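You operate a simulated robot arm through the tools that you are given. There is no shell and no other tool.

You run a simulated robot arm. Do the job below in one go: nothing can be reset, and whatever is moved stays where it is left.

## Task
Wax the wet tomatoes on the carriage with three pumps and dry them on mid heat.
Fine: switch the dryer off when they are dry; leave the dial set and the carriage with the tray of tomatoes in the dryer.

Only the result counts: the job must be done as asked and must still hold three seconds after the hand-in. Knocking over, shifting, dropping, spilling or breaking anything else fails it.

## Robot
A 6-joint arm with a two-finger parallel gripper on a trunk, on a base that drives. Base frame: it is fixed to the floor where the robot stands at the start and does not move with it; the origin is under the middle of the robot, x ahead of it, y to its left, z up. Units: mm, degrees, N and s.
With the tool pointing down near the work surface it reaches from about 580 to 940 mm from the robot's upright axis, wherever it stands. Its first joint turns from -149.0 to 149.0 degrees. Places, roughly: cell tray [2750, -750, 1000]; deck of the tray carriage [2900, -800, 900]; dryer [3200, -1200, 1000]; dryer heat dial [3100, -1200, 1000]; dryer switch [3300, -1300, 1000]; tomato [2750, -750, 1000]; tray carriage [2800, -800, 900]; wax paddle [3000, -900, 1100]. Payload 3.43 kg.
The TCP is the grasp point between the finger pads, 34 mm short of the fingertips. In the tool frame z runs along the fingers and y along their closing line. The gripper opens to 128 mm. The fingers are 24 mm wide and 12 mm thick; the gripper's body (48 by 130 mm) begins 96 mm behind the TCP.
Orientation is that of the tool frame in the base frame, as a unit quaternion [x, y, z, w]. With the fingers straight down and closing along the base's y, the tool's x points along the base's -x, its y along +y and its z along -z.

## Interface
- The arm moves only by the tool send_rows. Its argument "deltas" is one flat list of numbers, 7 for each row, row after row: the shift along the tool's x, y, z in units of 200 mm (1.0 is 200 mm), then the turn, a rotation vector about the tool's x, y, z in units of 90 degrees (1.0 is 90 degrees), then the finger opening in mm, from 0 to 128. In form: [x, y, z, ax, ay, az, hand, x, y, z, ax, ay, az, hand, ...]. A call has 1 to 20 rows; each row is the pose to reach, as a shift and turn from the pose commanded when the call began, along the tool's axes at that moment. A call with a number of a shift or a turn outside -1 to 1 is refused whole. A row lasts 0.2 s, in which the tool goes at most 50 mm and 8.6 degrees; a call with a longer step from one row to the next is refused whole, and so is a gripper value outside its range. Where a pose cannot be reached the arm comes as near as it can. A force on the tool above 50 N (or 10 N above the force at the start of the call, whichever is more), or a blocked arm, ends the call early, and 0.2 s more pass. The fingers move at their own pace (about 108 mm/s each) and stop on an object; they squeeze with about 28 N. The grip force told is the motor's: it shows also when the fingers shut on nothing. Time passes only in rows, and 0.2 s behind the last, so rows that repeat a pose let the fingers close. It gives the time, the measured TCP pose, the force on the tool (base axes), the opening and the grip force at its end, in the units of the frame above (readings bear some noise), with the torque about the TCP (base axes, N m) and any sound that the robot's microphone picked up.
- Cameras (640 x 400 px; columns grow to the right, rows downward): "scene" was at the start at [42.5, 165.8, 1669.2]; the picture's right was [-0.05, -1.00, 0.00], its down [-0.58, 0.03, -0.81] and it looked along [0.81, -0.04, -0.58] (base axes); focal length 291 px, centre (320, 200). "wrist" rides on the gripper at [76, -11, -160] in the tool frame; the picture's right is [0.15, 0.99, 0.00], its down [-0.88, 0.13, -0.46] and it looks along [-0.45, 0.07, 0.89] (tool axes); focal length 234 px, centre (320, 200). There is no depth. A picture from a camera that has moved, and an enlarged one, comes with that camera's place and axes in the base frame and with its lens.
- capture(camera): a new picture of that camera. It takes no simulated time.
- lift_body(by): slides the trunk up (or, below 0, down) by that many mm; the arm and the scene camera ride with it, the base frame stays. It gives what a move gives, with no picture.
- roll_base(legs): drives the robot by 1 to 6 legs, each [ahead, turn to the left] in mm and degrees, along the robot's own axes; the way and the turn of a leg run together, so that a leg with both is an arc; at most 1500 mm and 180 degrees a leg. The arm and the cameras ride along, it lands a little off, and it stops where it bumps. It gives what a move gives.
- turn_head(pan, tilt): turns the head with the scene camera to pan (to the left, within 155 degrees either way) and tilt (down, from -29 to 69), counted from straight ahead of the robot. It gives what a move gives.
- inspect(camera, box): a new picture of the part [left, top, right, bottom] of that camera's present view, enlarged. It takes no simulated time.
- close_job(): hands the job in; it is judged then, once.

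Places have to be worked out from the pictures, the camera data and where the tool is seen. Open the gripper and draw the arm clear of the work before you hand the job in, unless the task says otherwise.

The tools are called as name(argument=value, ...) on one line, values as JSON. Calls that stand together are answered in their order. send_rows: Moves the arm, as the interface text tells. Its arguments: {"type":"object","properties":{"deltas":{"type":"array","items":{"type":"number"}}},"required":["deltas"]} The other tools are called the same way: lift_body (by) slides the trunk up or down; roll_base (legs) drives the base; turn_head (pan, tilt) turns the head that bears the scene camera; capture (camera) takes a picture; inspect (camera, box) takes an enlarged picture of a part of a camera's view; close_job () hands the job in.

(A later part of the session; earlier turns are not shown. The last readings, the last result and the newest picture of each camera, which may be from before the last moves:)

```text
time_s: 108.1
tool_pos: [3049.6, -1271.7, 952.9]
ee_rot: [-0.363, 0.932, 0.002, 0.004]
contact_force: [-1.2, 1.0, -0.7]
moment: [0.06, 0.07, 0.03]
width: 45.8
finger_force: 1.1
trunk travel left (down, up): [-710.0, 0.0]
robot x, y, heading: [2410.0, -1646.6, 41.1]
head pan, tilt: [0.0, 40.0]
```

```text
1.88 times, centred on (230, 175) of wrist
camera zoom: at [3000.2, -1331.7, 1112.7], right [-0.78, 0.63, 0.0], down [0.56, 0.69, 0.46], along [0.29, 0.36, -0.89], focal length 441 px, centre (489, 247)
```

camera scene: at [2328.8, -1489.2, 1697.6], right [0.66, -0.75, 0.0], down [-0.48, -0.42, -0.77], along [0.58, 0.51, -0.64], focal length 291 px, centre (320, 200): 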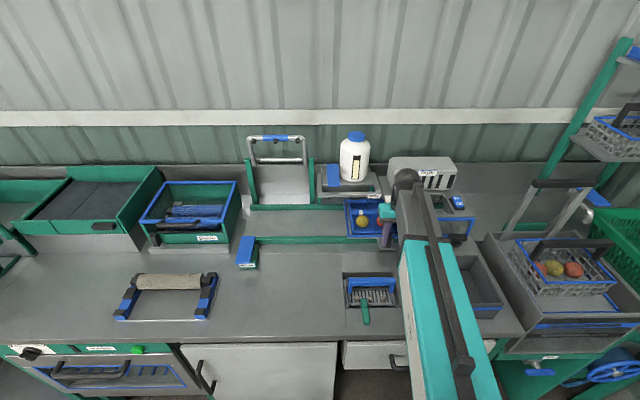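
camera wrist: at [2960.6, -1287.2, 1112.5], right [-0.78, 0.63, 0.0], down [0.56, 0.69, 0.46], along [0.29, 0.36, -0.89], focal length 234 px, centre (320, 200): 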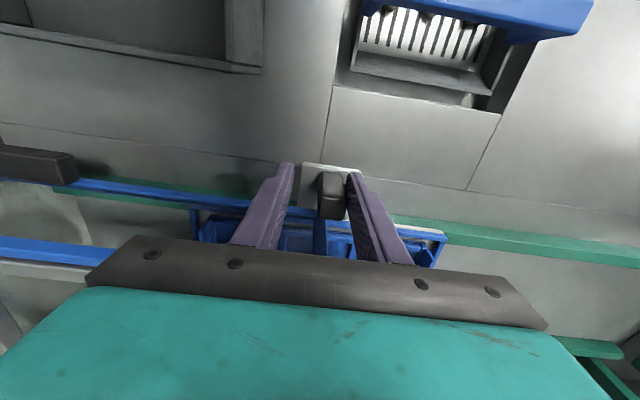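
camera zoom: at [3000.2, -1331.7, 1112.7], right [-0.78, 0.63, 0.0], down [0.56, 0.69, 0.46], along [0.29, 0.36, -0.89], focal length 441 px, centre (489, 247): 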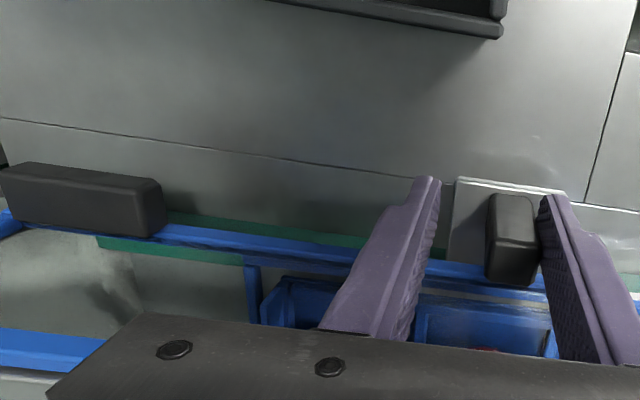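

Still only about 1.5 N. I push the remaining 87 mm so that the tray is centred in the dryer (post at about 3073), keeping clear of the black handle block.

send_rows(deltas=[0, -0.01, 0, 0, 0, 0, 44, 0, -0.03, 0, 0, 0, 0, 44, 0, -0.055, 0, 0, 0, 0, 44, 0, -0.085, 0, 0, 0, 0, 44, 0, -0.12, 0, 0, 0, 0, 44, 0, -0.155, 0, 0, 0, 0, 44, 0, -0.19, 0, 0, 0, 0, 44, 0, -0.225, 0, 0, 0, 0, 44, 0, -0.26, 0, 0, 0, 0, 44, 0, -0.295, 0, 0, 0, 0, 44, 0, -0.33, 0, 0, 0, 0, 44, 0, -0.365, 0, 0, 0, 0, 44, 0, -0.395, 0, 0, 0, 0, 44, 0, -0.42, 0, 0, 0, 0, 44, 0, -0.435, 0, 0, 0, 0, 44, 0, -0.435, 0, 0, 0, 0, 44])

capture(camera="wrist")

inspect(camera="wrist", box=[60, 80, 400, 270])

inspect(camera="scene", box=[320, 130, 500, 260])

```text
time_s: 111.5
tool_pos: [3109.2, -1335.5, 954.2]
ee_rot: [-0.363, 0.932, 0.001, 0.003]
contact_force: [-4.0, 1.8, 0.2]
moment: [0.04, 0.09, 0.03]
width: 46.7
finger_force: 2.2
trunk travel left (down, up): [-710.0, 0.0]
robot x, y, heading: [2411.0, -1642.8, 41.5]
head pan, tilt: [0.0, 40.0]
```

```text
taken
camera wrist: at [3059.1, -1395.5, 1112.7], right [-0.78, 0.63, 0.0], down [0.56, 0.69, 0.46], along [0.29, 0.36, -0.89], focal length 234 px, centre (320, 200)
```

wrist: 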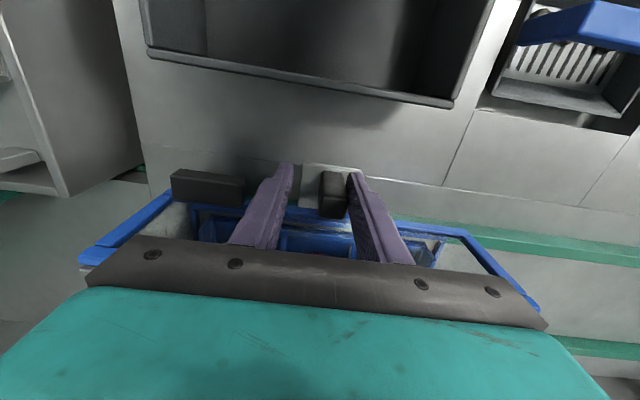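

```text
1.88 times, centred on (230, 175) of wrist
camera zoom: at [3059.1, -1395.5, 1112.7], right [-0.78, 0.63, 0.0], down [0.56, 0.69, 0.46], along [0.29, 0.36, -0.89], focal length 441 px, centre (489, 247)
```

zoom: 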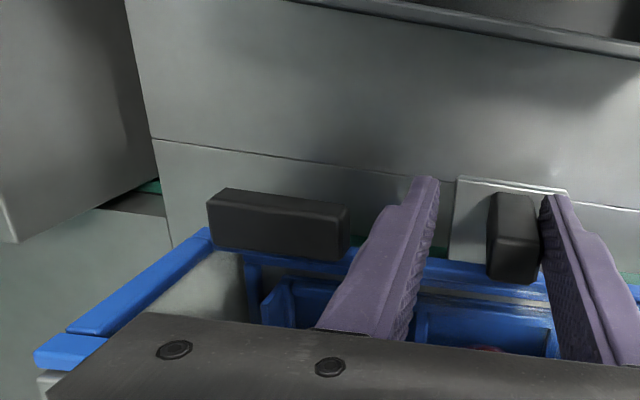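

```text
3.08 times, centred on (410, 195) of scene
camera zoom: at [2328.7, -1489.0, 1697.6], right [0.66, -0.75, 0.0], down [-0.48, -0.42, -0.77], along [0.58, 0.51, -0.64], focal length 895 px, centre (43, 215)
```

zoom: 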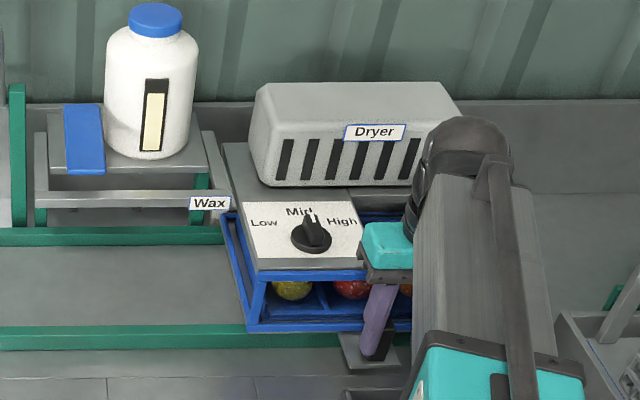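

The tray is centred inside the dryer and all three tomatoes sit under the hood. I back off the post by 12 mm and lift out.

send_rows(deltas=[0, 0.02, 0, 0, 0, 0, 44, 0, 0.045, 0, 0, 0, 0, 44, 0, 0.06, -0.005, 0, 0, 0, 44, 0, 0.06, -0.03, 0, 0, 0, 44, 0, 0.06, -0.07, 0, 0, 0, 44, 0, 0.06, -0.12, 0, 0, 0, 44, 0, 0.06, -0.175, 0, 0, 0, 44, 0, 0.06, -0.23, 0, 0, 0, 44, 0, 0.06, -0.285, 0, 0, 0, 44, 0, 0.06, -0.34, 0, 0, 0, 44, 0, 0.06, -0.395, 0, 0, 0, 44, 0, 0.06, -0.45, 0, 0, 0, 44, 0, 0.06, -0.505, 0, 0, 0, 44, 0, 0.06, -0.56, 0, 0, 0, 44, 0, 0.06, -0.615, 0, 0, 0, 44, 0, 0.06, -0.67, 0, 0, 0, 44, 0, 0.06, -0.72, 0, 0, 0, 44, 0, 0.06, -0.765, 0, 0, 0, 44, 0, 0.06, -0.8, 0, 0, 0, 44, 0, 0.06, -0.82, 0, 0, 0, 44])

capture(camera="wrist")

inspect(camera="wrist", box=[180, 80, 440, 260])

```text
time_s: 115.7
tool_pos: [3099.9, -1327.4, 1118.4]
ee_rot: [-0.362, 0.932, 0.002, 0.003]
contact_force: [0.9, -0.2, 0.5]
moment: [-0.01, -0.01, 0.02]
width: 44.1
finger_force: 0.0
trunk travel left (down, up): [-710.0, 0.0]
robot x, y, heading: [2412.3, -1645.0, 41.4]
head pan, tilt: [0.0, 40.0]
```

```text
taken
camera wrist: at [3050.9, -1387.4, 1276.8], right [-0.78, 0.63, 0.0], down [0.56, 0.69, 0.46], along [0.29, 0.36, -0.89], focal length 234 px, centre (320, 200)
```

wrist: 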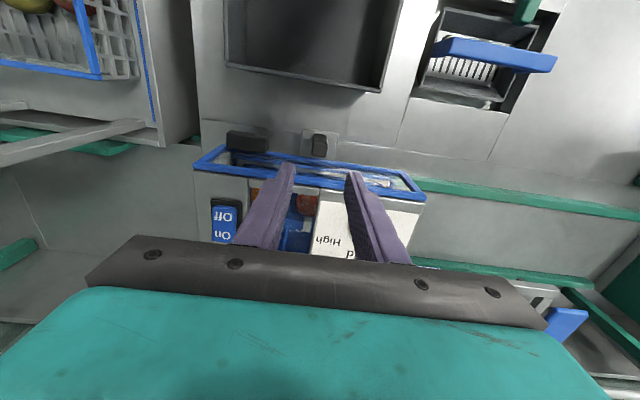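

```text
2.22 times, centred on (310, 170) of wrist
camera zoom: at [3050.9, -1387.4, 1276.8], right [-0.78, 0.63, 0.0], down [0.56, 0.69, 0.46], along [0.29, 0.36, -0.89], focal length 520 px, centre (342, 267)
```

zoom: 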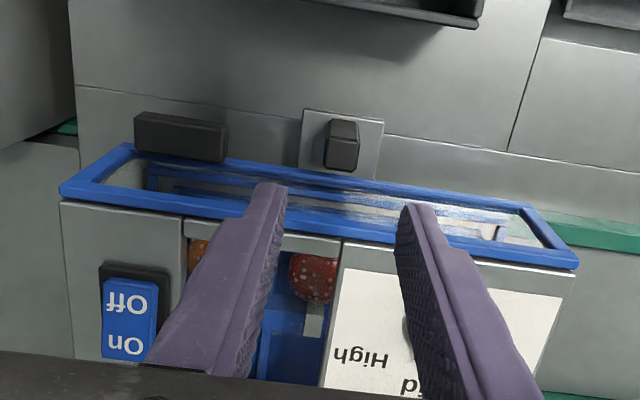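

From here the tomatoes are visible through the gap in the hood, useful for monitoring. Next I move the tool above the On/Off switch (about rail 3187, depth 1500).

send_rows(deltas=[-0.006, -0.006, 0, 0, 0, 0, 44, -0.02, -0.02, 0, 0, 0, 0, 44, -0.042, -0.042, 0, 0, 0, 0, 44, -0.073, -0.074, 0, 0, 0, 0, 44, -0.11, -0.111, 0, 0, 0, 0, 44, -0.148, -0.15, 0, 0, 0, 0, 44, -0.187, -0.189, 0, 0, 0, 0, 44, -0.226, -0.228, 0, 0, 0, 0, 44, -0.265, -0.268, 0, 0, 0, 0, 44, -0.304, -0.307, 0, 0, 0, 0, 44, -0.343, -0.347, 0, 0, 0, 0, 44, -0.382, -0.386, 0, 0, 0, 0, 44, -0.42, -0.425, 0, 0, 0, 0, 44, -0.456, -0.461, 0, 0, 0, 0, 44, -0.488, -0.493, 0, 0, 0, 0, 44, -0.515, -0.52, 0, 0, 0, 0, 44, -0.537, -0.543, 0, 0, 0, 0, 44, -0.552, -0.558, 0, 0, 0, 0, 44, -0.56, -0.566, 0, 0, 0, 0, 44, -0.56, -0.566, 0, 0, 0, 0, 44])

capture(camera="wrist")

inspect(camera="wrist", box=[220, 80, 420, 240])

inspect(camera="wrist", box=[360, 80, 600, 240])

```text
time_s: 119.9
tool_pos: [3258.7, -1334.8, 1118.1]
ee_rot: [-0.363, 0.932, 0.002, 0.003]
contact_force: [-0.5, 0.0, 1.0]
moment: [0.02, -0.01, 0.02]
width: 44.0
finger_force: 0.0
trunk travel left (down, up): [-710.0, 0.0]
robot x, y, heading: [2410.4, -1642.4, 41.1]
head pan, tilt: [0.0, 40.0]
```

```text
taken
camera wrist: at [3210.5, -1395.5, 1277.1], right [-0.78, 0.63, 0.0], down [0.56, 0.69, 0.46], along [0.29, 0.36, -0.89], focal length 234 px, centre (320, 200)
```

wrist: 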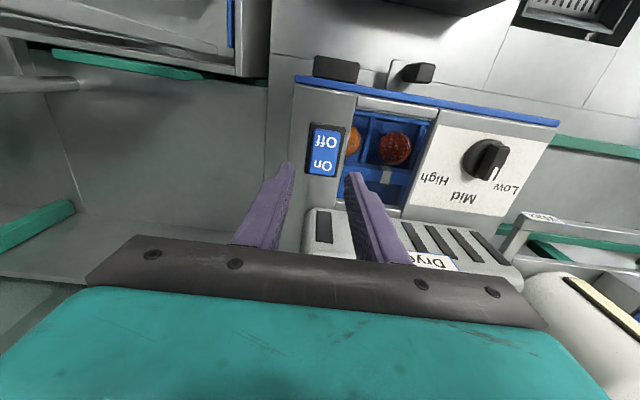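

```text
2.50 times, centred on (320, 160) of wrist
camera zoom: at [3210.5, -1395.5, 1277.1], right [-0.78, 0.63, 0.0], down [0.56, 0.69, 0.46], along [0.29, 0.36, -0.89], focal length 585 px, centre (320, 300)
```

zoom: 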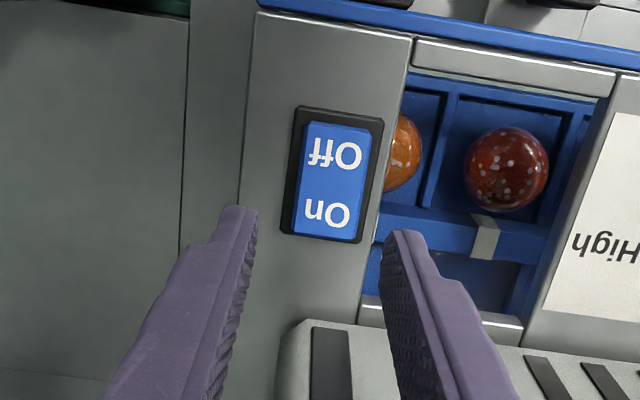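

```text
2.50 times, centred on (480, 160) of wrist
camera zoom: at [3210.5, -1395.5, 1277.1], right [-0.78, 0.63, 0.0], down [0.56, 0.69, 0.46], along [0.29, 0.36, -0.89], focal length 585 px, centre (-80, 300)
```

zoom: 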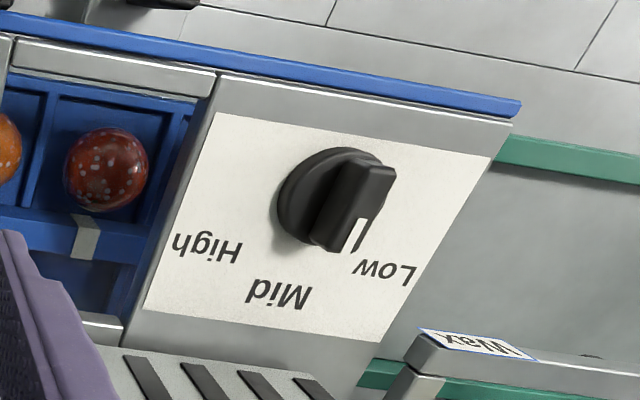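

The switch centre is at rail ≈3183, depth ≈1494, On end toward the back (raised, so it is off); the dial pointer also computes to exactly Mid. I close the fingers, shift over the On end and come down to just above it.

send_rows(deltas=[-0.01, 0.005, 0, 0, 0, 0, 34, -0.03, 0.01, 0.01, 0, 0, 0, 22, -0.05, 0.018, 0.03, 0, 0, 0, 10, -0.06, 0.018, 0.06, 0, 0, 0, 0, -0.06, 0.018, 0.1, 0, 0, 0, 0, -0.06, 0.018, 0.14, 0, 0, 0, 0, -0.06, 0.018, 0.175, 0, 0, 0, 0, -0.06, 0.018, 0.2, 0, 0, 0, 0, -0.06, 0.018, 0.22, 0, 0, 0, 0, -0.06, 0.018, 0.23, 0, 0, 0, 0])

inspect(camera="wrist", box=[220, 80, 420, 240])

```text
time_s: 122.1
tool_pos: [3267.5, -1324.5, 1073.0]
ee_rot: [-0.362, 0.932, 0.002, 0.004]
contact_force: [-0.6, 0.3, 0.8]
moment: [-0.03, -0.01, -0.01]
width: 0.0
finger_force: 28.2
trunk travel left (down, up): [-710.0, 0.0]
robot x, y, heading: [2410.1, -1643.2, 41.1]
head pan, tilt: [0.0, 40.0]
```

```text
2.50 times, centred on (320, 160) of wrist
camera zoom: at [3217.2, -1384.6, 1231.9], right [-0.78, 0.63, 0.0], down [0.56, 0.69, 0.46], along [0.29, 0.36, -0.89], focal length 585 px, centre (320, 300)
```

zoom: 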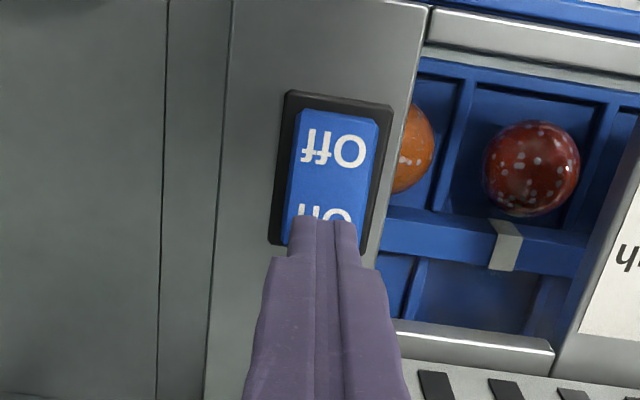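

Fingertips are over the On end, about 10 mm above it. I press down slowly.

send_rows(deltas=[0, 0, 0.015, 0, 0, 0, 0, 0, 0, 0.03, 0, 0, 0, 0, 0, 0, 0.045, 0, 0, 0, 0, 0, 0, 0.06, 0, 0, 0, 0, 0, 0, 0.075, 0, 0, 0, 0])

inspect(camera="wrist", box=[220, 80, 420, 240])

```text
time_s: 123.3
tool_pos: [3266.1, -1323.6, 1061.3]
ee_rot: [-0.362, 0.932, 0.001, 0.006]
contact_force: [9.2, 6.4, 19.0]
moment: [0.04, -0.11, -0.04]
width: 0.0
finger_force: 27.8
trunk travel left (down, up): [-710.0, 0.0]
robot x, y, heading: [2407.8, -1641.6, 41.4]
head pan, tilt: [0.0, 40.0]
```

```text
2.50 times, centred on (320, 160) of wrist
camera zoom: at [3216.5, -1384.5, 1219.2], right [-0.78, 0.63, 0.0], down [0.56, 0.69, 0.47], along [0.3, 0.36, -0.88], focal length 585 px, centre (320, 300)
```

zoom: 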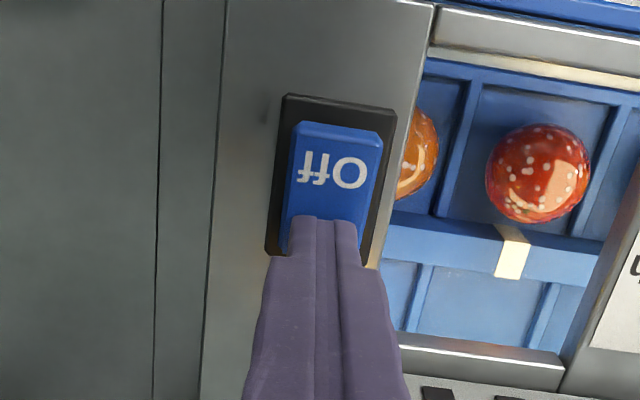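

The dryer's inside lit up: it is on. I lift off and shift toward the Off end, watching the tomatoes' droplets.

send_rows(deltas=[0, 0, -0.02, 0, 0, 0, 0, 0, 0, -0.05, 0, 0, 0, 0, 0, 0, -0.09, 0, 0, 0, 0, 0, 0, -0.13, 0, 0, 0, 0, 0.02, 0, -0.165, 0, 0, 0, 0, 0.06, 0, -0.19, 0, 0, 0, 0, 0.1, 0, -0.2, 0, 0, 0, 0, 0.13, 0, -0.2, 0, 0, 0, 0, 0.145, 0, -0.2, 0, 0, 0, 0])

capture(camera="wrist")

inspect(camera="wrist", box=[280, 80, 480, 240])

inspect(camera="scene", box=[360, 150, 500, 250])

```text
time_s: 125.3
tool_pos: [3242.6, -1345.6, 1096.3]
ee_rot: [-0.362, 0.932, 0.001, 0.003]
contact_force: [0.6, -0.5, -0.4]
moment: [0.0, -0.01, -0.01]
width: 0.0
finger_force: 27.6
trunk travel left (down, up): [-710.0, 0.0]
robot x, y, heading: [2410.5, -1643.2, 41.1]
head pan, tilt: [0.0, 40.0]
```

```text
taken
camera wrist: at [3193.8, -1404.6, 1256.7], right [-0.78, 0.63, 0.0], down [0.56, 0.69, 0.46], along [0.29, 0.36, -0.89], focal length 234 px, centre (320, 200)
```

wrist: 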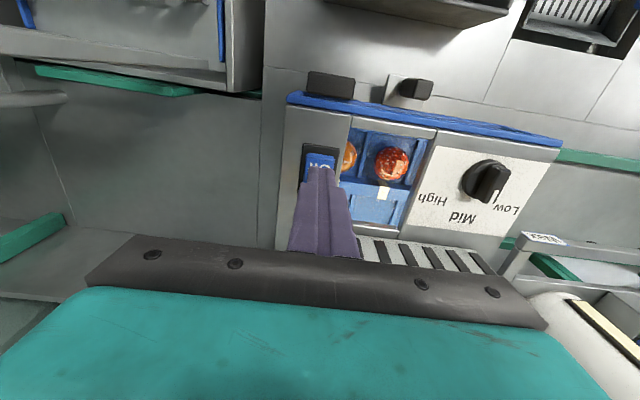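

```text
2.50 times, centred on (380, 160) of wrist
camera zoom: at [3193.8, -1404.6, 1256.7], right [-0.78, 0.63, 0.0], down [0.56, 0.69, 0.46], along [0.29, 0.36, -0.89], focal length 585 px, centre (170, 300)
```

zoom: 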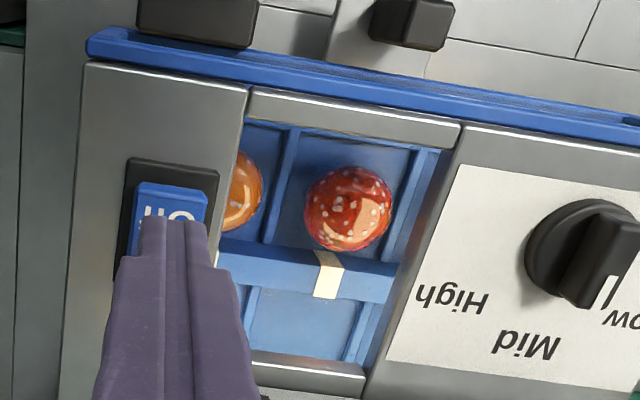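

```text
4.00 times, centred on (430, 200) of scene
camera zoom: at [2329.1, -1489.3, 1697.6], right [0.66, -0.75, 0.0], down [-0.48, -0.42, -0.77], along [0.58, 0.51, -0.64], focal length 1163 px, centre (-120, 200)
```

zoom: 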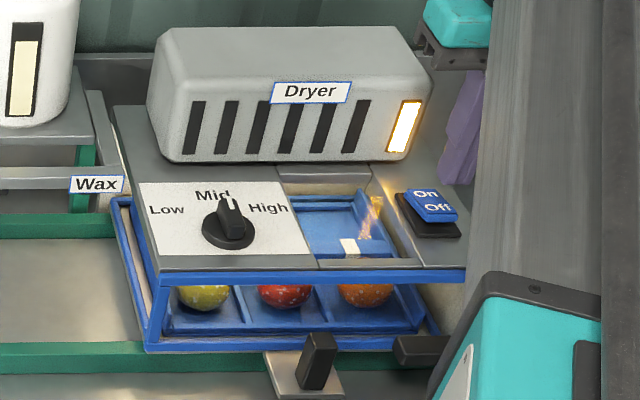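

The dryer is running (lamp lit, warm light), dial at Mid. I wait in short spells and watch the droplets.

send_rows(deltas=[0, 0, 0, 0, 0, 0, 0, 0, 0, 0, 0, 0, 0, 0, 0, 0, 0, 0, 0, 0, 0, 0, 0, 0, 0, 0, 0, 0, 0, 0, 0, 0, 0, 0, 0])

inspect(camera="wrist", box=[280, 80, 480, 240])

inspect(camera="scene", box=[380, 160, 480, 250])

```text
time_s: 126.5
tool_pos: [3243.2, -1344.2, 1097.0]
ee_rot: [-0.363, 0.932, 0.001, 0.003]
contact_force: [0.7, -0.1, 0.5]
moment: [-0.01, 0.0, -0.02]
width: 0.2
finger_force: 27.8
trunk travel left (down, up): [-710.0, 0.0]
robot x, y, heading: [2410.9, -1645.3, 41.7]
head pan, tilt: [0.0, 40.0]
```

```text
2.50 times, centred on (380, 160) of wrist
camera zoom: at [3193.9, -1404.6, 1256.6], right [-0.78, 0.63, 0.0], down [0.56, 0.69, 0.46], along [0.29, 0.36, -0.89], focal length 585 px, centre (170, 300)
```

zoom: 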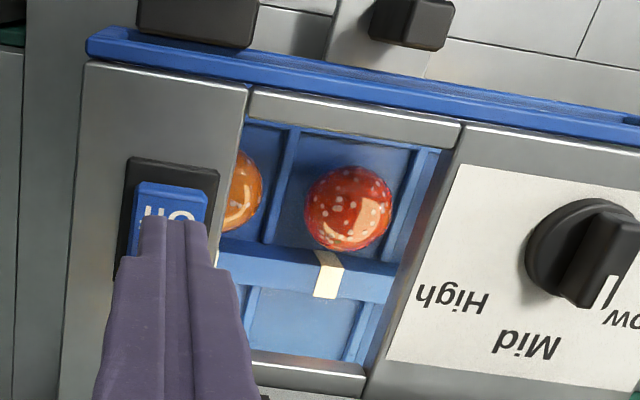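

```text
4.44 times, centred on (430, 205) of scene
camera zoom: at [2329.1, -1489.3, 1697.6], right [0.66, -0.75, 0.0], down [-0.48, -0.42, -0.77], along [0.58, 0.51, -0.64], focal length 1293 px, centre (-169, 178)
```

zoom: 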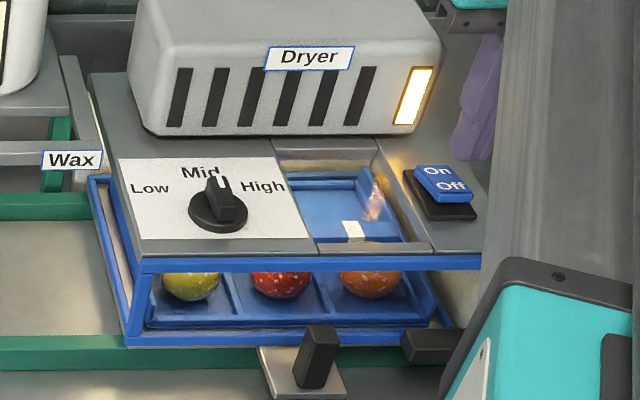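

Droplets seem to be fading slowly. I wait two more seconds.

send_rows(deltas=[0, 0, 0, 0, 0, 0, 0, 0, 0, 0, 0, 0, 0, 0, 0, 0, 0, 0, 0, 0, 0, 0, 0, 0, 0, 0, 0, 0, 0, 0, 0, 0, 0, 0, 0, 0, 0, 0, 0, 0, 0, 0, 0, 0, 0, 0, 0, 0, 0, 0, 0, 0, 0, 0, 0, 0])

inspect(camera="wrist", box=[330, 110, 450, 210])

inspect(camera="scene", box=[400, 190, 470, 240])

```text
time_s: 128.3
tool_pos: [3244.0, -1344.0, 1097.0]
ee_rot: [-0.362, 0.932, 0.001, 0.003]
contact_force: [-0.1, -0.2, 0.4]
moment: [0.02, 0.01, 0.02]
width: 0.0
finger_force: 27.9
trunk travel left (down, up): [-710.0, 0.0]
robot x, y, heading: [2412.8, -1644.0, 41.2]
head pan, tilt: [0.0, 40.0]
```

```text
4.00 times, centred on (390, 160) of wrist
camera zoom: at [3193.9, -1404.6, 1256.6], right [-0.78, 0.63, 0.0], down [0.56, 0.69, 0.46], along [0.29, 0.36, -0.89], focal length 937 px, centre (40, 360)
```

zoom: 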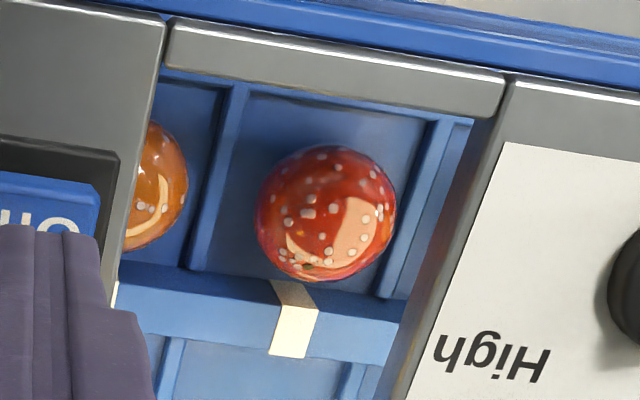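

```text
8.00 times, centred on (435, 215) of scene
camera zoom: at [2329.1, -1489.3, 1697.6], right [0.66, -0.75, 0.0], down [-0.48, -0.42, -0.77], along [0.58, 0.51, -0.64], focal length 2327 px, centre (-600, 80)
```

zoom: 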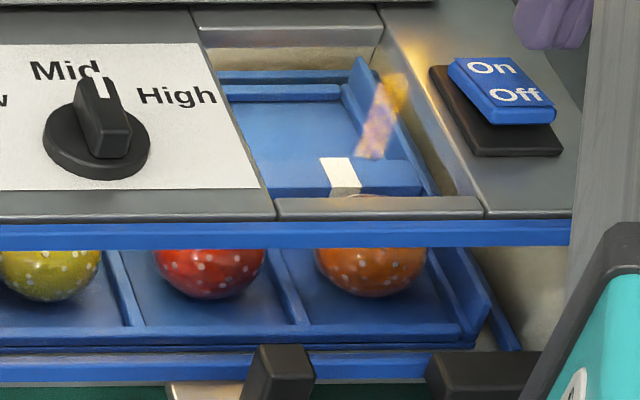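

Droplets are still there. While waiting I lower to just above the Off end so I can switch off promptly.

send_rows(deltas=[0, 0, 0.01, 0, 0, 0, 0, 0, 0, 0.03, 0, 0, 0, 0, 0, 0, 0.06, 0, 0, 0, 0, 0, 0, 0.085, 0, 0, 0, 0, 0, 0, 0.1, 0, 0, 0, 0, 0, 0, 0.11, 0, 0, 0, 0, 0, 0, 0.11, 0, 0, 0, 0, 0, 0, 0.11, 0, 0, 0, 0, 0, 0, 0.11, 0, 0, 0, 0, 0, 0, 0.11, 0, 0, 0, 0])

inspect(camera="wrist", box=[280, 100, 460, 220])

inspect(camera="scene", box=[400, 190, 470, 240])

```text
time_s: 130.5
tool_pos: [3244.8, -1344.8, 1074.2]
ee_rot: [-0.362, 0.932, 0.001, 0.003]
contact_force: [0.8, 0.7, 0.2]
moment: [-0.01, -0.02, 0.01]
width: 0.0
finger_force: 27.9
trunk travel left (down, up): [-710.0, 0.0]
robot x, y, heading: [2412.5, -1643.6, 41.6]
head pan, tilt: [0.0, 40.0]
```

```text
3.33 times, centred on (370, 160) of wrist
camera zoom: at [3194.6, -1404.7, 1234.4], right [-0.78, 0.63, 0.0], down [0.56, 0.69, 0.46], along [0.29, 0.36, -0.89], focal length 781 px, centre (153, 333)
```

zoom: 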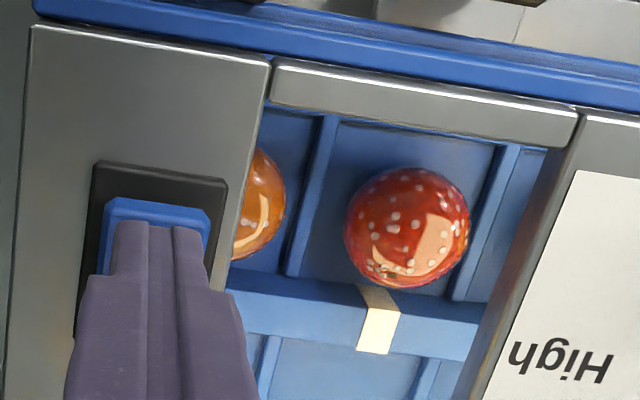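

```text
8.00 times, centred on (435, 215) of scene
camera zoom: at [2329.1, -1489.3, 1697.6], right [0.66, -0.75, 0.0], down [-0.48, -0.42, -0.77], along [0.58, 0.51, -0.64], focal length 2327 px, centre (-600, 80)
```

zoom: 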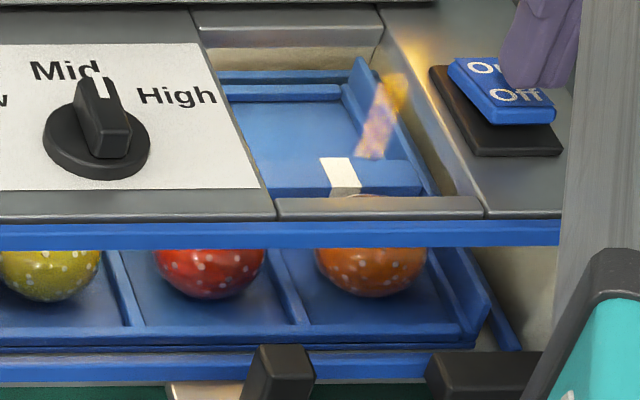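

Not dry yet; still dots on all three. I wait about three seconds more.

send_rows(deltas=[0, 0, 0, 0, 0, 0, 0, 0, 0, 0, 0, 0, 0, 0, 0, 0, 0, 0, 0, 0, 0, 0, 0, 0, 0, 0, 0, 0, 0, 0, 0, 0, 0, 0, 0, 0, 0, 0, 0, 0, 0, 0, 0, 0, 0, 0, 0, 0, 0, 0, 0, 0, 0, 0, 0, 0, 0, 0, 0, 0, 0, 0, 0, 0, 0, 0, 0, 0, 0, 0, 0, 0, 0, 0, 0, 0, 0, 0, 0, 0, 0, 0, 0, 0])

inspect(camera="wrist", box=[280, 100, 460, 220])

inspect(camera="scene", box=[400, 190, 470, 240])

```text
time_s: 133.1
tool_pos: [3243.4, -1345.4, 1075.5]
ee_rot: [-0.362, 0.932, 0.001, 0.004]
contact_force: [0.6, -0.4, 0.9]
moment: [0.03, 0.0, 0.02]
width: 0.0
finger_force: 28.2
trunk travel left (down, up): [-710.0, 0.0]
robot x, y, heading: [2415.4, -1642.5, 41.2]
head pan, tilt: [0.0, 40.0]
```

```text
3.33 times, centred on (370, 160) of wrist
camera zoom: at [3194.6, -1404.7, 1234.4], right [-0.78, 0.63, 0.0], down [0.56, 0.69, 0.46], along [0.29, 0.36, -0.89], focal length 781 px, centre (153, 333)
```

zoom: 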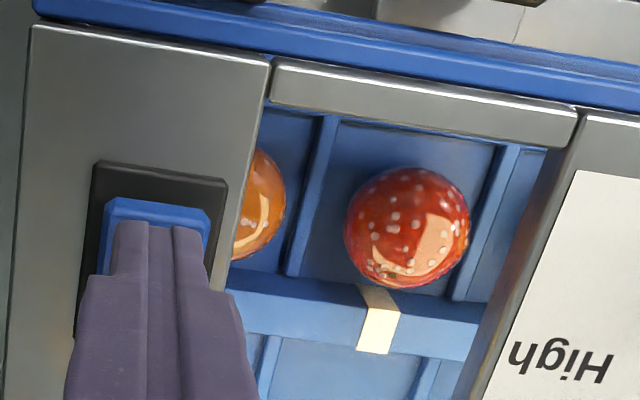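

```text
8.00 times, centred on (435, 215) of scene
camera zoom: at [2329.1, -1489.3, 1697.6], right [0.66, -0.75, 0.0], down [-0.48, -0.42, -0.77], along [0.58, 0.51, -0.64], focal length 2327 px, centre (-600, 80)
```

zoom: 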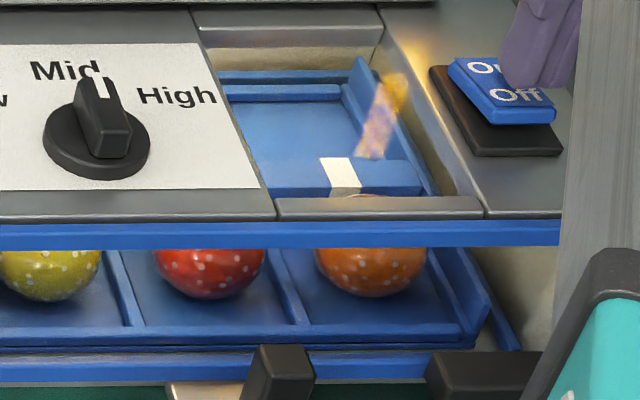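

Hardly any change yet; drying at mid takes a while. I keep waiting with full spells of about four seconds.

send_rows(deltas=[0, 0, 0, 0, 0, 0, 0, 0, 0, 0, 0, 0, 0, 0, 0, 0, 0, 0, 0, 0, 0, 0, 0, 0, 0, 0, 0, 0, 0, 0, 0, 0, 0, 0, 0, 0, 0, 0, 0, 0, 0, 0, 0, 0, 0, 0, 0, 0, 0, 0, 0, 0, 0, 0, 0, 0, 0, 0, 0, 0, 0, 0, 0, 0, 0, 0, 0, 0, 0, 0, 0, 0, 0, 0, 0, 0, 0, 0, 0, 0, 0, 0, 0, 0, 0, 0, 0, 0, 0, 0, 0, 0, 0, 0, 0, 0, 0, 0, 0, 0, 0, 0, 0, 0, 0, 0, 0, 0, 0, 0, 0, 0])

inspect(camera="wrist", box=[280, 100, 460, 220])

inspect(camera="scene", box=[380, 160, 480, 250])

```text
time_s: 136.5
tool_pos: [3244.7, -1343.9, 1076.2]
ee_rot: [-0.363, 0.932, 0.001, 0.003]
contact_force: [0.4, 0.7, 0.3]
moment: [0.01, -0.03, 0.01]
width: 0.1
finger_force: 27.6
trunk travel left (down, up): [-710.0, 0.0]
robot x, y, heading: [2412.7, -1645.8, 41.5]
head pan, tilt: [0.0, 40.0]
```

```text
3.33 times, centred on (370, 160) of wrist
camera zoom: at [3194.6, -1404.7, 1234.4], right [-0.78, 0.63, 0.0], down [0.56, 0.69, 0.46], along [0.29, 0.36, -0.89], focal length 781 px, centre (153, 333)
```

zoom: 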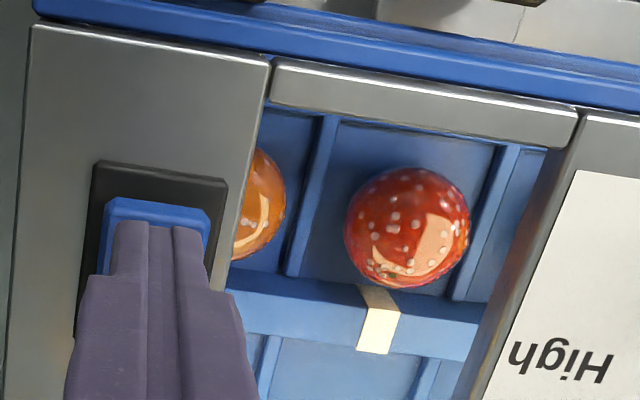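

```text
4.44 times, centred on (430, 205) of scene
camera zoom: at [2329.1, -1489.3, 1697.6], right [0.66, -0.75, 0.0], down [-0.48, -0.42, -0.77], along [0.58, 0.51, -0.64], focal length 1293 px, centre (-169, 178)
```

zoom: 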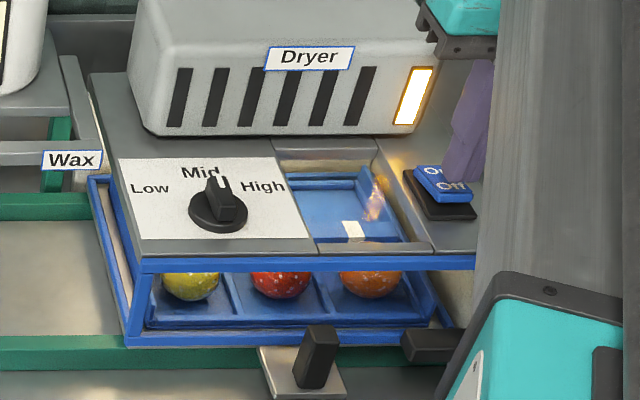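

Still speckled. I keep waiting.

send_rows(deltas=[0, 0, 0, 0, 0, 0, 0, 0, 0, 0, 0, 0, 0, 0, 0, 0, 0, 0, 0, 0, 0, 0, 0, 0, 0, 0, 0, 0, 0, 0, 0, 0, 0, 0, 0, 0, 0, 0, 0, 0, 0, 0, 0, 0, 0, 0, 0, 0, 0, 0, 0, 0, 0, 0, 0, 0, 0, 0, 0, 0, 0, 0, 0, 0, 0, 0, 0, 0, 0, 0, 0, 0, 0, 0, 0, 0, 0, 0, 0, 0, 0, 0, 0, 0, 0, 0, 0, 0, 0, 0, 0, 0, 0, 0, 0, 0, 0, 0, 0, 0, 0, 0, 0, 0, 0, 0, 0, 0, 0, 0, 0, 0])

inspect(camera="wrist", box=[330, 130, 430, 200])

inspect(camera="scene", box=[400, 190, 470, 240])

```text
time_s: 139.9
tool_pos: [3244.1, -1344.2, 1075.0]
ee_rot: [-0.362, 0.932, 0.002, 0.003]
contact_force: [-1.0, -0.6, -0.1]
moment: [-0.01, 0.0, 0.0]
width: 0.0
finger_force: 28.6
trunk travel left (down, up): [-710.0, 0.0]
robot x, y, heading: [2408.9, -1643.9, 41.0]
head pan, tilt: [0.0, 40.0]
```

```text
5.71 times, centred on (380, 165) of wrist
camera zoom: at [3194.6, -1404.7, 1234.4], right [-0.78, 0.63, 0.0], down [0.56, 0.69, 0.46], along [0.29, 0.36, -0.89], focal length 1338 px, centre (-23, 400)
```

zoom: 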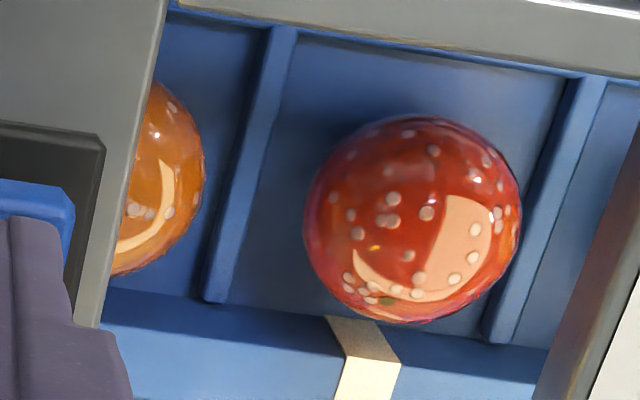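

```text
8.00 times, centred on (435, 215) of scene
camera zoom: at [2329.1, -1489.3, 1697.6], right [0.66, -0.75, 0.0], down [-0.48, -0.42, -0.77], along [0.58, 0.51, -0.64], focal length 2327 px, centre (-600, 80)
```

zoom: 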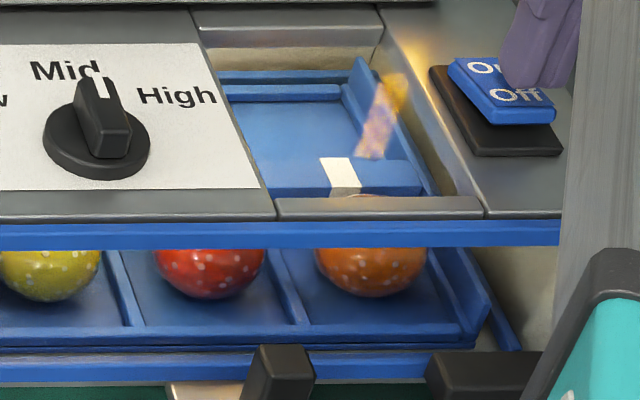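

About 17 s of drying; drops still visible. I go on waiting in the same spells.

send_rows(deltas=[0, 0, 0, 0, 0, 0, 0, 0, 0, 0, 0, 0, 0, 0, 0, 0, 0, 0, 0, 0, 0, 0, 0, 0, 0, 0, 0, 0, 0, 0, 0, 0, 0, 0, 0, 0, 0, 0, 0, 0, 0, 0, 0, 0, 0, 0, 0, 0, 0, 0, 0, 0, 0, 0, 0, 0, 0, 0, 0, 0, 0, 0, 0, 0, 0, 0, 0, 0, 0, 0, 0, 0, 0, 0, 0, 0, 0, 0, 0, 0, 0, 0, 0, 0])

inspect(camera="wrist", box=[330, 130, 430, 200])

inspect(camera="scene", box=[400, 190, 470, 240])

```text
time_s: 142.5
tool_pos: [3244.0, -1343.8, 1074.3]
ee_rot: [-0.363, 0.932, 0.002, 0.003]
contact_force: [0.2, -0.4, -0.3]
moment: [-0.04, -0.01, -0.01]
width: 0.0
finger_force: 27.8
trunk travel left (down, up): [-710.0, 0.0]
robot x, y, heading: [2413.9, -1644.3, 41.3]
head pan, tilt: [0.0, 40.0]
```

```text
5.71 times, centred on (380, 165) of wrist
camera zoom: at [3194.7, -1404.7, 1234.4], right [-0.78, 0.63, 0.0], down [0.56, 0.69, 0.46], along [0.29, 0.36, -0.89], focal length 1338 px, centre (-23, 400)
```

zoom: 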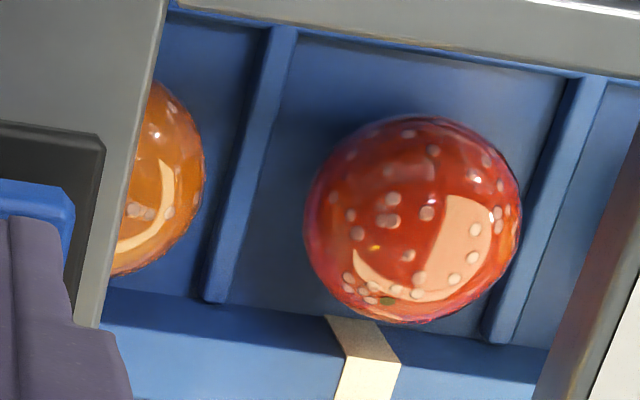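

```text
8.00 times, centred on (435, 215) of scene
camera zoom: at [2329.1, -1489.3, 1697.6], right [0.66, -0.75, 0.0], down [-0.48, -0.42, -0.77], along [0.58, 0.51, -0.64], focal length 2327 px, centre (-600, 80)
```

zoom: 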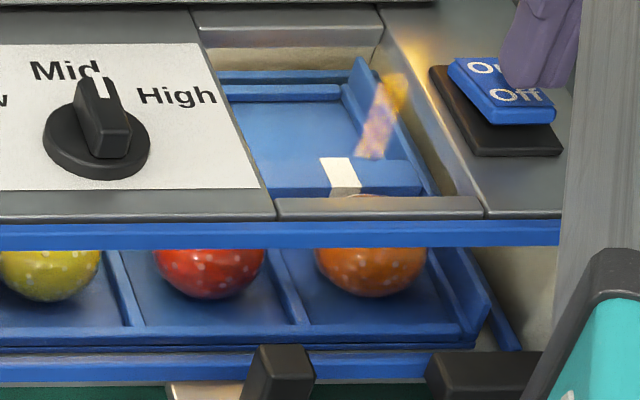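

The spots look a little fainter. I keep waiting.

send_rows(deltas=[0, 0, 0, 0, 0, 0, 0, 0, 0, 0, 0, 0, 0, 0, 0, 0, 0, 0, 0, 0, 0, 0, 0, 0, 0, 0, 0, 0, 0, 0, 0, 0, 0, 0, 0, 0, 0, 0, 0, 0, 0, 0, 0, 0, 0, 0, 0, 0, 0, 0, 0, 0, 0, 0, 0, 0, 0, 0, 0, 0, 0, 0, 0, 0, 0, 0, 0, 0, 0, 0, 0, 0, 0, 0, 0, 0, 0, 0, 0, 0, 0, 0, 0, 0])

inspect(camera="wrist", box=[330, 130, 430, 200])

inspect(camera="scene", box=[400, 190, 470, 240])

```text
time_s: 145.1
tool_pos: [3244.1, -1344.7, 1075.7]
ee_rot: [-0.362, 0.932, 0.002, 0.003]
contact_force: [-0.2, -0.2, -0.4]
moment: [-0.05, -0.02, -0.01]
width: 0.0
finger_force: 28.4
trunk travel left (down, up): [-710.0, 0.0]
robot x, y, heading: [2409.1, -1639.0, 41.2]
head pan, tilt: [0.0, 40.0]
```

```text
5.71 times, centred on (380, 165) of wrist
camera zoom: at [3194.6, -1404.7, 1234.4], right [-0.78, 0.63, 0.0], down [0.56, 0.69, 0.46], along [0.29, 0.36, -0.89], focal length 1338 px, centre (-23, 400)
```

zoom: 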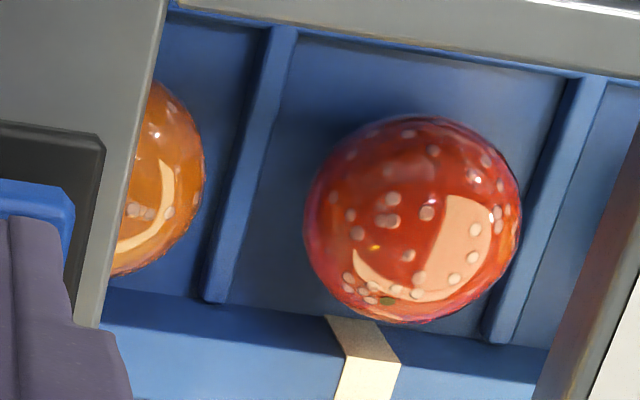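

```text
8.00 times, centred on (435, 215) of scene
camera zoom: at [2329.1, -1489.3, 1697.6], right [0.66, -0.75, 0.0], down [-0.48, -0.42, -0.77], along [0.58, 0.51, -0.64], focal length 2327 px, centre (-600, 80)
```

zoom: 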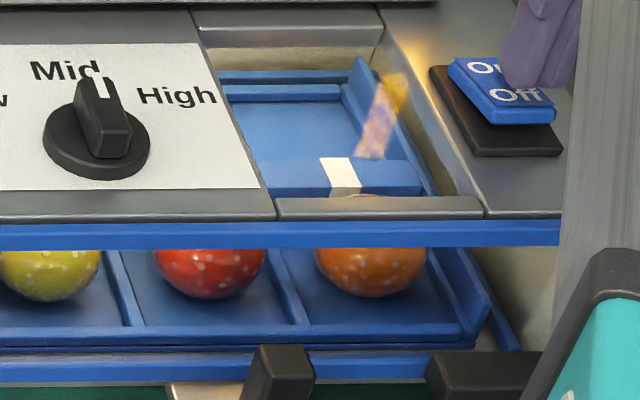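

The drops are fading gradually, so drying progresses. I wait on with about four-second spells.

send_rows(deltas=[0, 0, 0, 0, 0, 0, 0, 0, 0, 0, 0, 0, 0, 0, 0, 0, 0, 0, 0, 0, 0, 0, 0, 0, 0, 0, 0, 0, 0, 0, 0, 0, 0, 0, 0, 0, 0, 0, 0, 0, 0, 0, 0, 0, 0, 0, 0, 0, 0, 0, 0, 0, 0, 0, 0, 0, 0, 0, 0, 0, 0, 0, 0, 0, 0, 0, 0, 0, 0, 0, 0, 0, 0, 0, 0, 0, 0, 0, 0, 0, 0, 0, 0, 0, 0, 0, 0, 0, 0, 0, 0, 0, 0, 0, 0, 0, 0, 0, 0, 0, 0, 0, 0, 0, 0, 0, 0, 0, 0, 0, 0, 0])

inspect(camera="wrist", box=[330, 130, 430, 200])

inspect(camera="scene", box=[400, 190, 470, 240])

```text
time_s: 148.5
tool_pos: [3242.9, -1343.7, 1075.1]
ee_rot: [-0.363, 0.932, 0.0, 0.003]
contact_force: [-0.2, 0.1, 0.2]
moment: [-0.01, 0.04, 0.01]
width: 0.0
finger_force: 28.2
trunk travel left (down, up): [-710.0, 0.0]
robot x, y, heading: [2411.5, -1644.9, 41.1]
head pan, tilt: [0.0, 40.0]
```

```text
5.71 times, centred on (380, 165) of wrist
camera zoom: at [3194.6, -1404.7, 1234.4], right [-0.78, 0.63, 0.0], down [0.56, 0.69, 0.46], along [0.29, 0.36, -0.89], focal length 1338 px, centre (-23, 400)
```

zoom: 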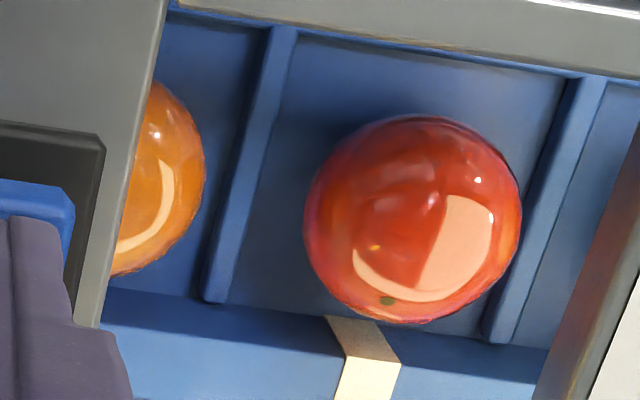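

```text
8.00 times, centred on (435, 215) of scene
camera zoom: at [2329.1, -1489.3, 1697.6], right [0.66, -0.75, 0.0], down [-0.48, -0.42, -0.77], along [0.58, 0.51, -0.64], focal length 2327 px, centre (-600, 80)
```

zoom: 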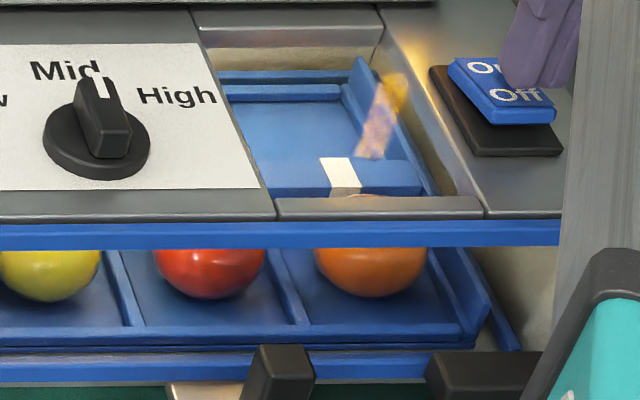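

All droplets are gone: the tomatoes are dry. I press the Off end at once.

send_rows(deltas=[0, 0, 0.015, 0, 0, 0, 0, 0, 0, 0.035, 0, 0, 0, 0, 0, 0, 0.055, 0, 0, 0, 0, 0, 0, 0.07, 0, 0, 0, 0, 0, 0, 0.085, 0, 0, 0, 0])

inspect(camera="wrist", box=[280, 100, 460, 220])

inspect(camera="scene", box=[380, 160, 480, 250])

```text
time_s: 149.7
tool_pos: [3243.0, -1345.4, 1060.2]
ee_rot: [-0.362, 0.932, 0.0, 0.004]
contact_force: [-1.5, -4.9, 11.3]
moment: [-0.11, -0.04, 0.1]
width: 0.0
finger_force: 28.0
trunk travel left (down, up): [-710.0, 0.0]
robot x, y, heading: [2410.7, -1644.8, 41.6]
head pan, tilt: [0.0, 40.0]
```

```text
3.33 times, centred on (370, 160) of wrist
camera zoom: at [3193.4, -1405.5, 1219.5], right [-0.78, 0.63, 0.0], down [0.56, 0.69, 0.46], along [0.29, 0.36, -0.89], focal length 781 px, centre (153, 333)
```

zoom: 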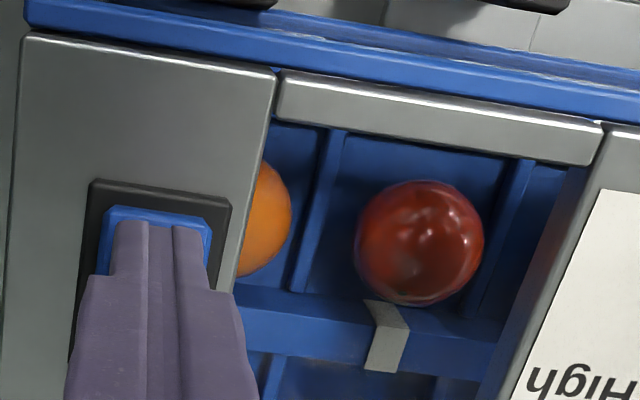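

```text
4.44 times, centred on (430, 205) of scene
camera zoom: at [2327.3, -1490.5, 1697.9], right [0.66, -0.75, 0.0], down [-0.48, -0.42, -0.77], along [0.58, 0.51, -0.64], focal length 1293 px, centre (-169, 178)
```

zoom: 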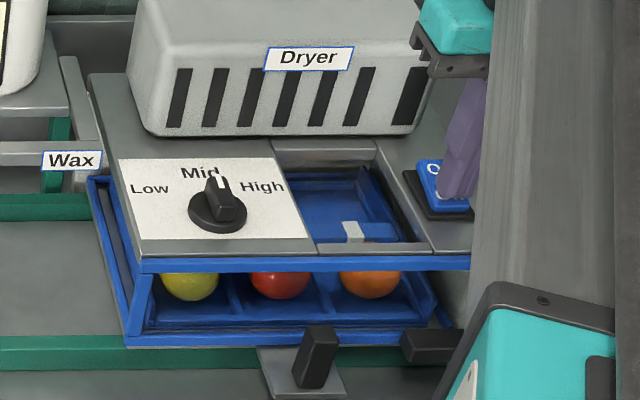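

The lamp and light are off. I lift straight up and verify that the switch stays off.

send_rows(deltas=[0, 0, -0.02, 0, 0, 0, 0, 0, 0, -0.05, 0, 0, 0, 0, 0, 0, -0.09, 0, 0, 0, 0, 0, 0, -0.14, 0, 0, 0, 0, 0, 0, -0.19, 0, 0, 0, 0, 0, 0, -0.235, 0, 0, 0, 0, 0, 0, -0.27, 0, 0, 0, 0, 0, 0, -0.29, 0, 0, 0, 0, 0, 0, -0.3, 0, 0, 0, 0])

capture(camera="wrist")

inspect(camera="scene", box=[380, 160, 480, 250])

```text
time_s: 151.7
tool_pos: [3245.4, -1345.7, 1118.0]
ee_rot: [-0.362, 0.932, 0.001, 0.003]
contact_force: [0.6, -0.1, 0.6]
moment: [-0.01, 0.02, 0.0]
width: 0.0
finger_force: 28.3
trunk travel left (down, up): [-710.0, 0.0]
robot x, y, heading: [2412.6, -1643.0, 40.9]
head pan, tilt: [0.0, 40.0]
```

```text
taken
camera wrist: at [3194.9, -1405.2, 1277.0], right [-0.78, 0.63, 0.0], down [0.56, 0.69, 0.46], along [0.29, 0.36, -0.89], focal length 234 px, centre (320, 200)
```

wrist: 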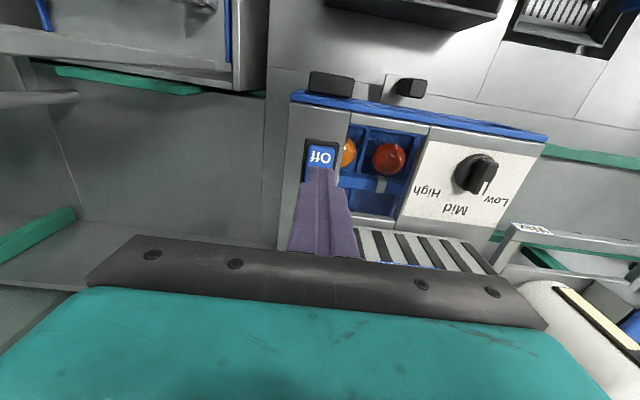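

```text
4.44 times, centred on (430, 205) of scene
camera zoom: at [2329.1, -1489.3, 1697.6], right [0.66, -0.75, 0.0], down [-0.48, -0.42, -0.77], along [0.58, 0.51, -0.64], focal length 1293 px, centre (-169, 178)
```

zoom: 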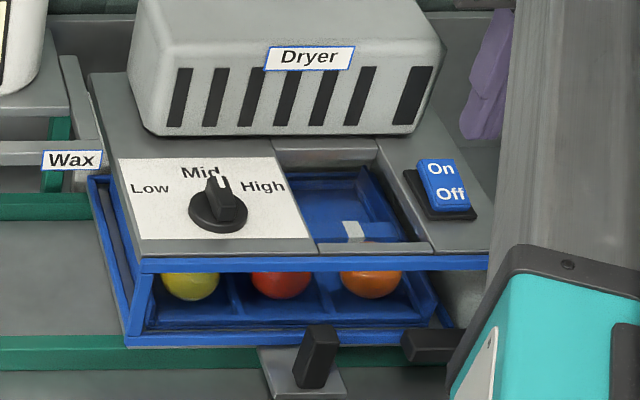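

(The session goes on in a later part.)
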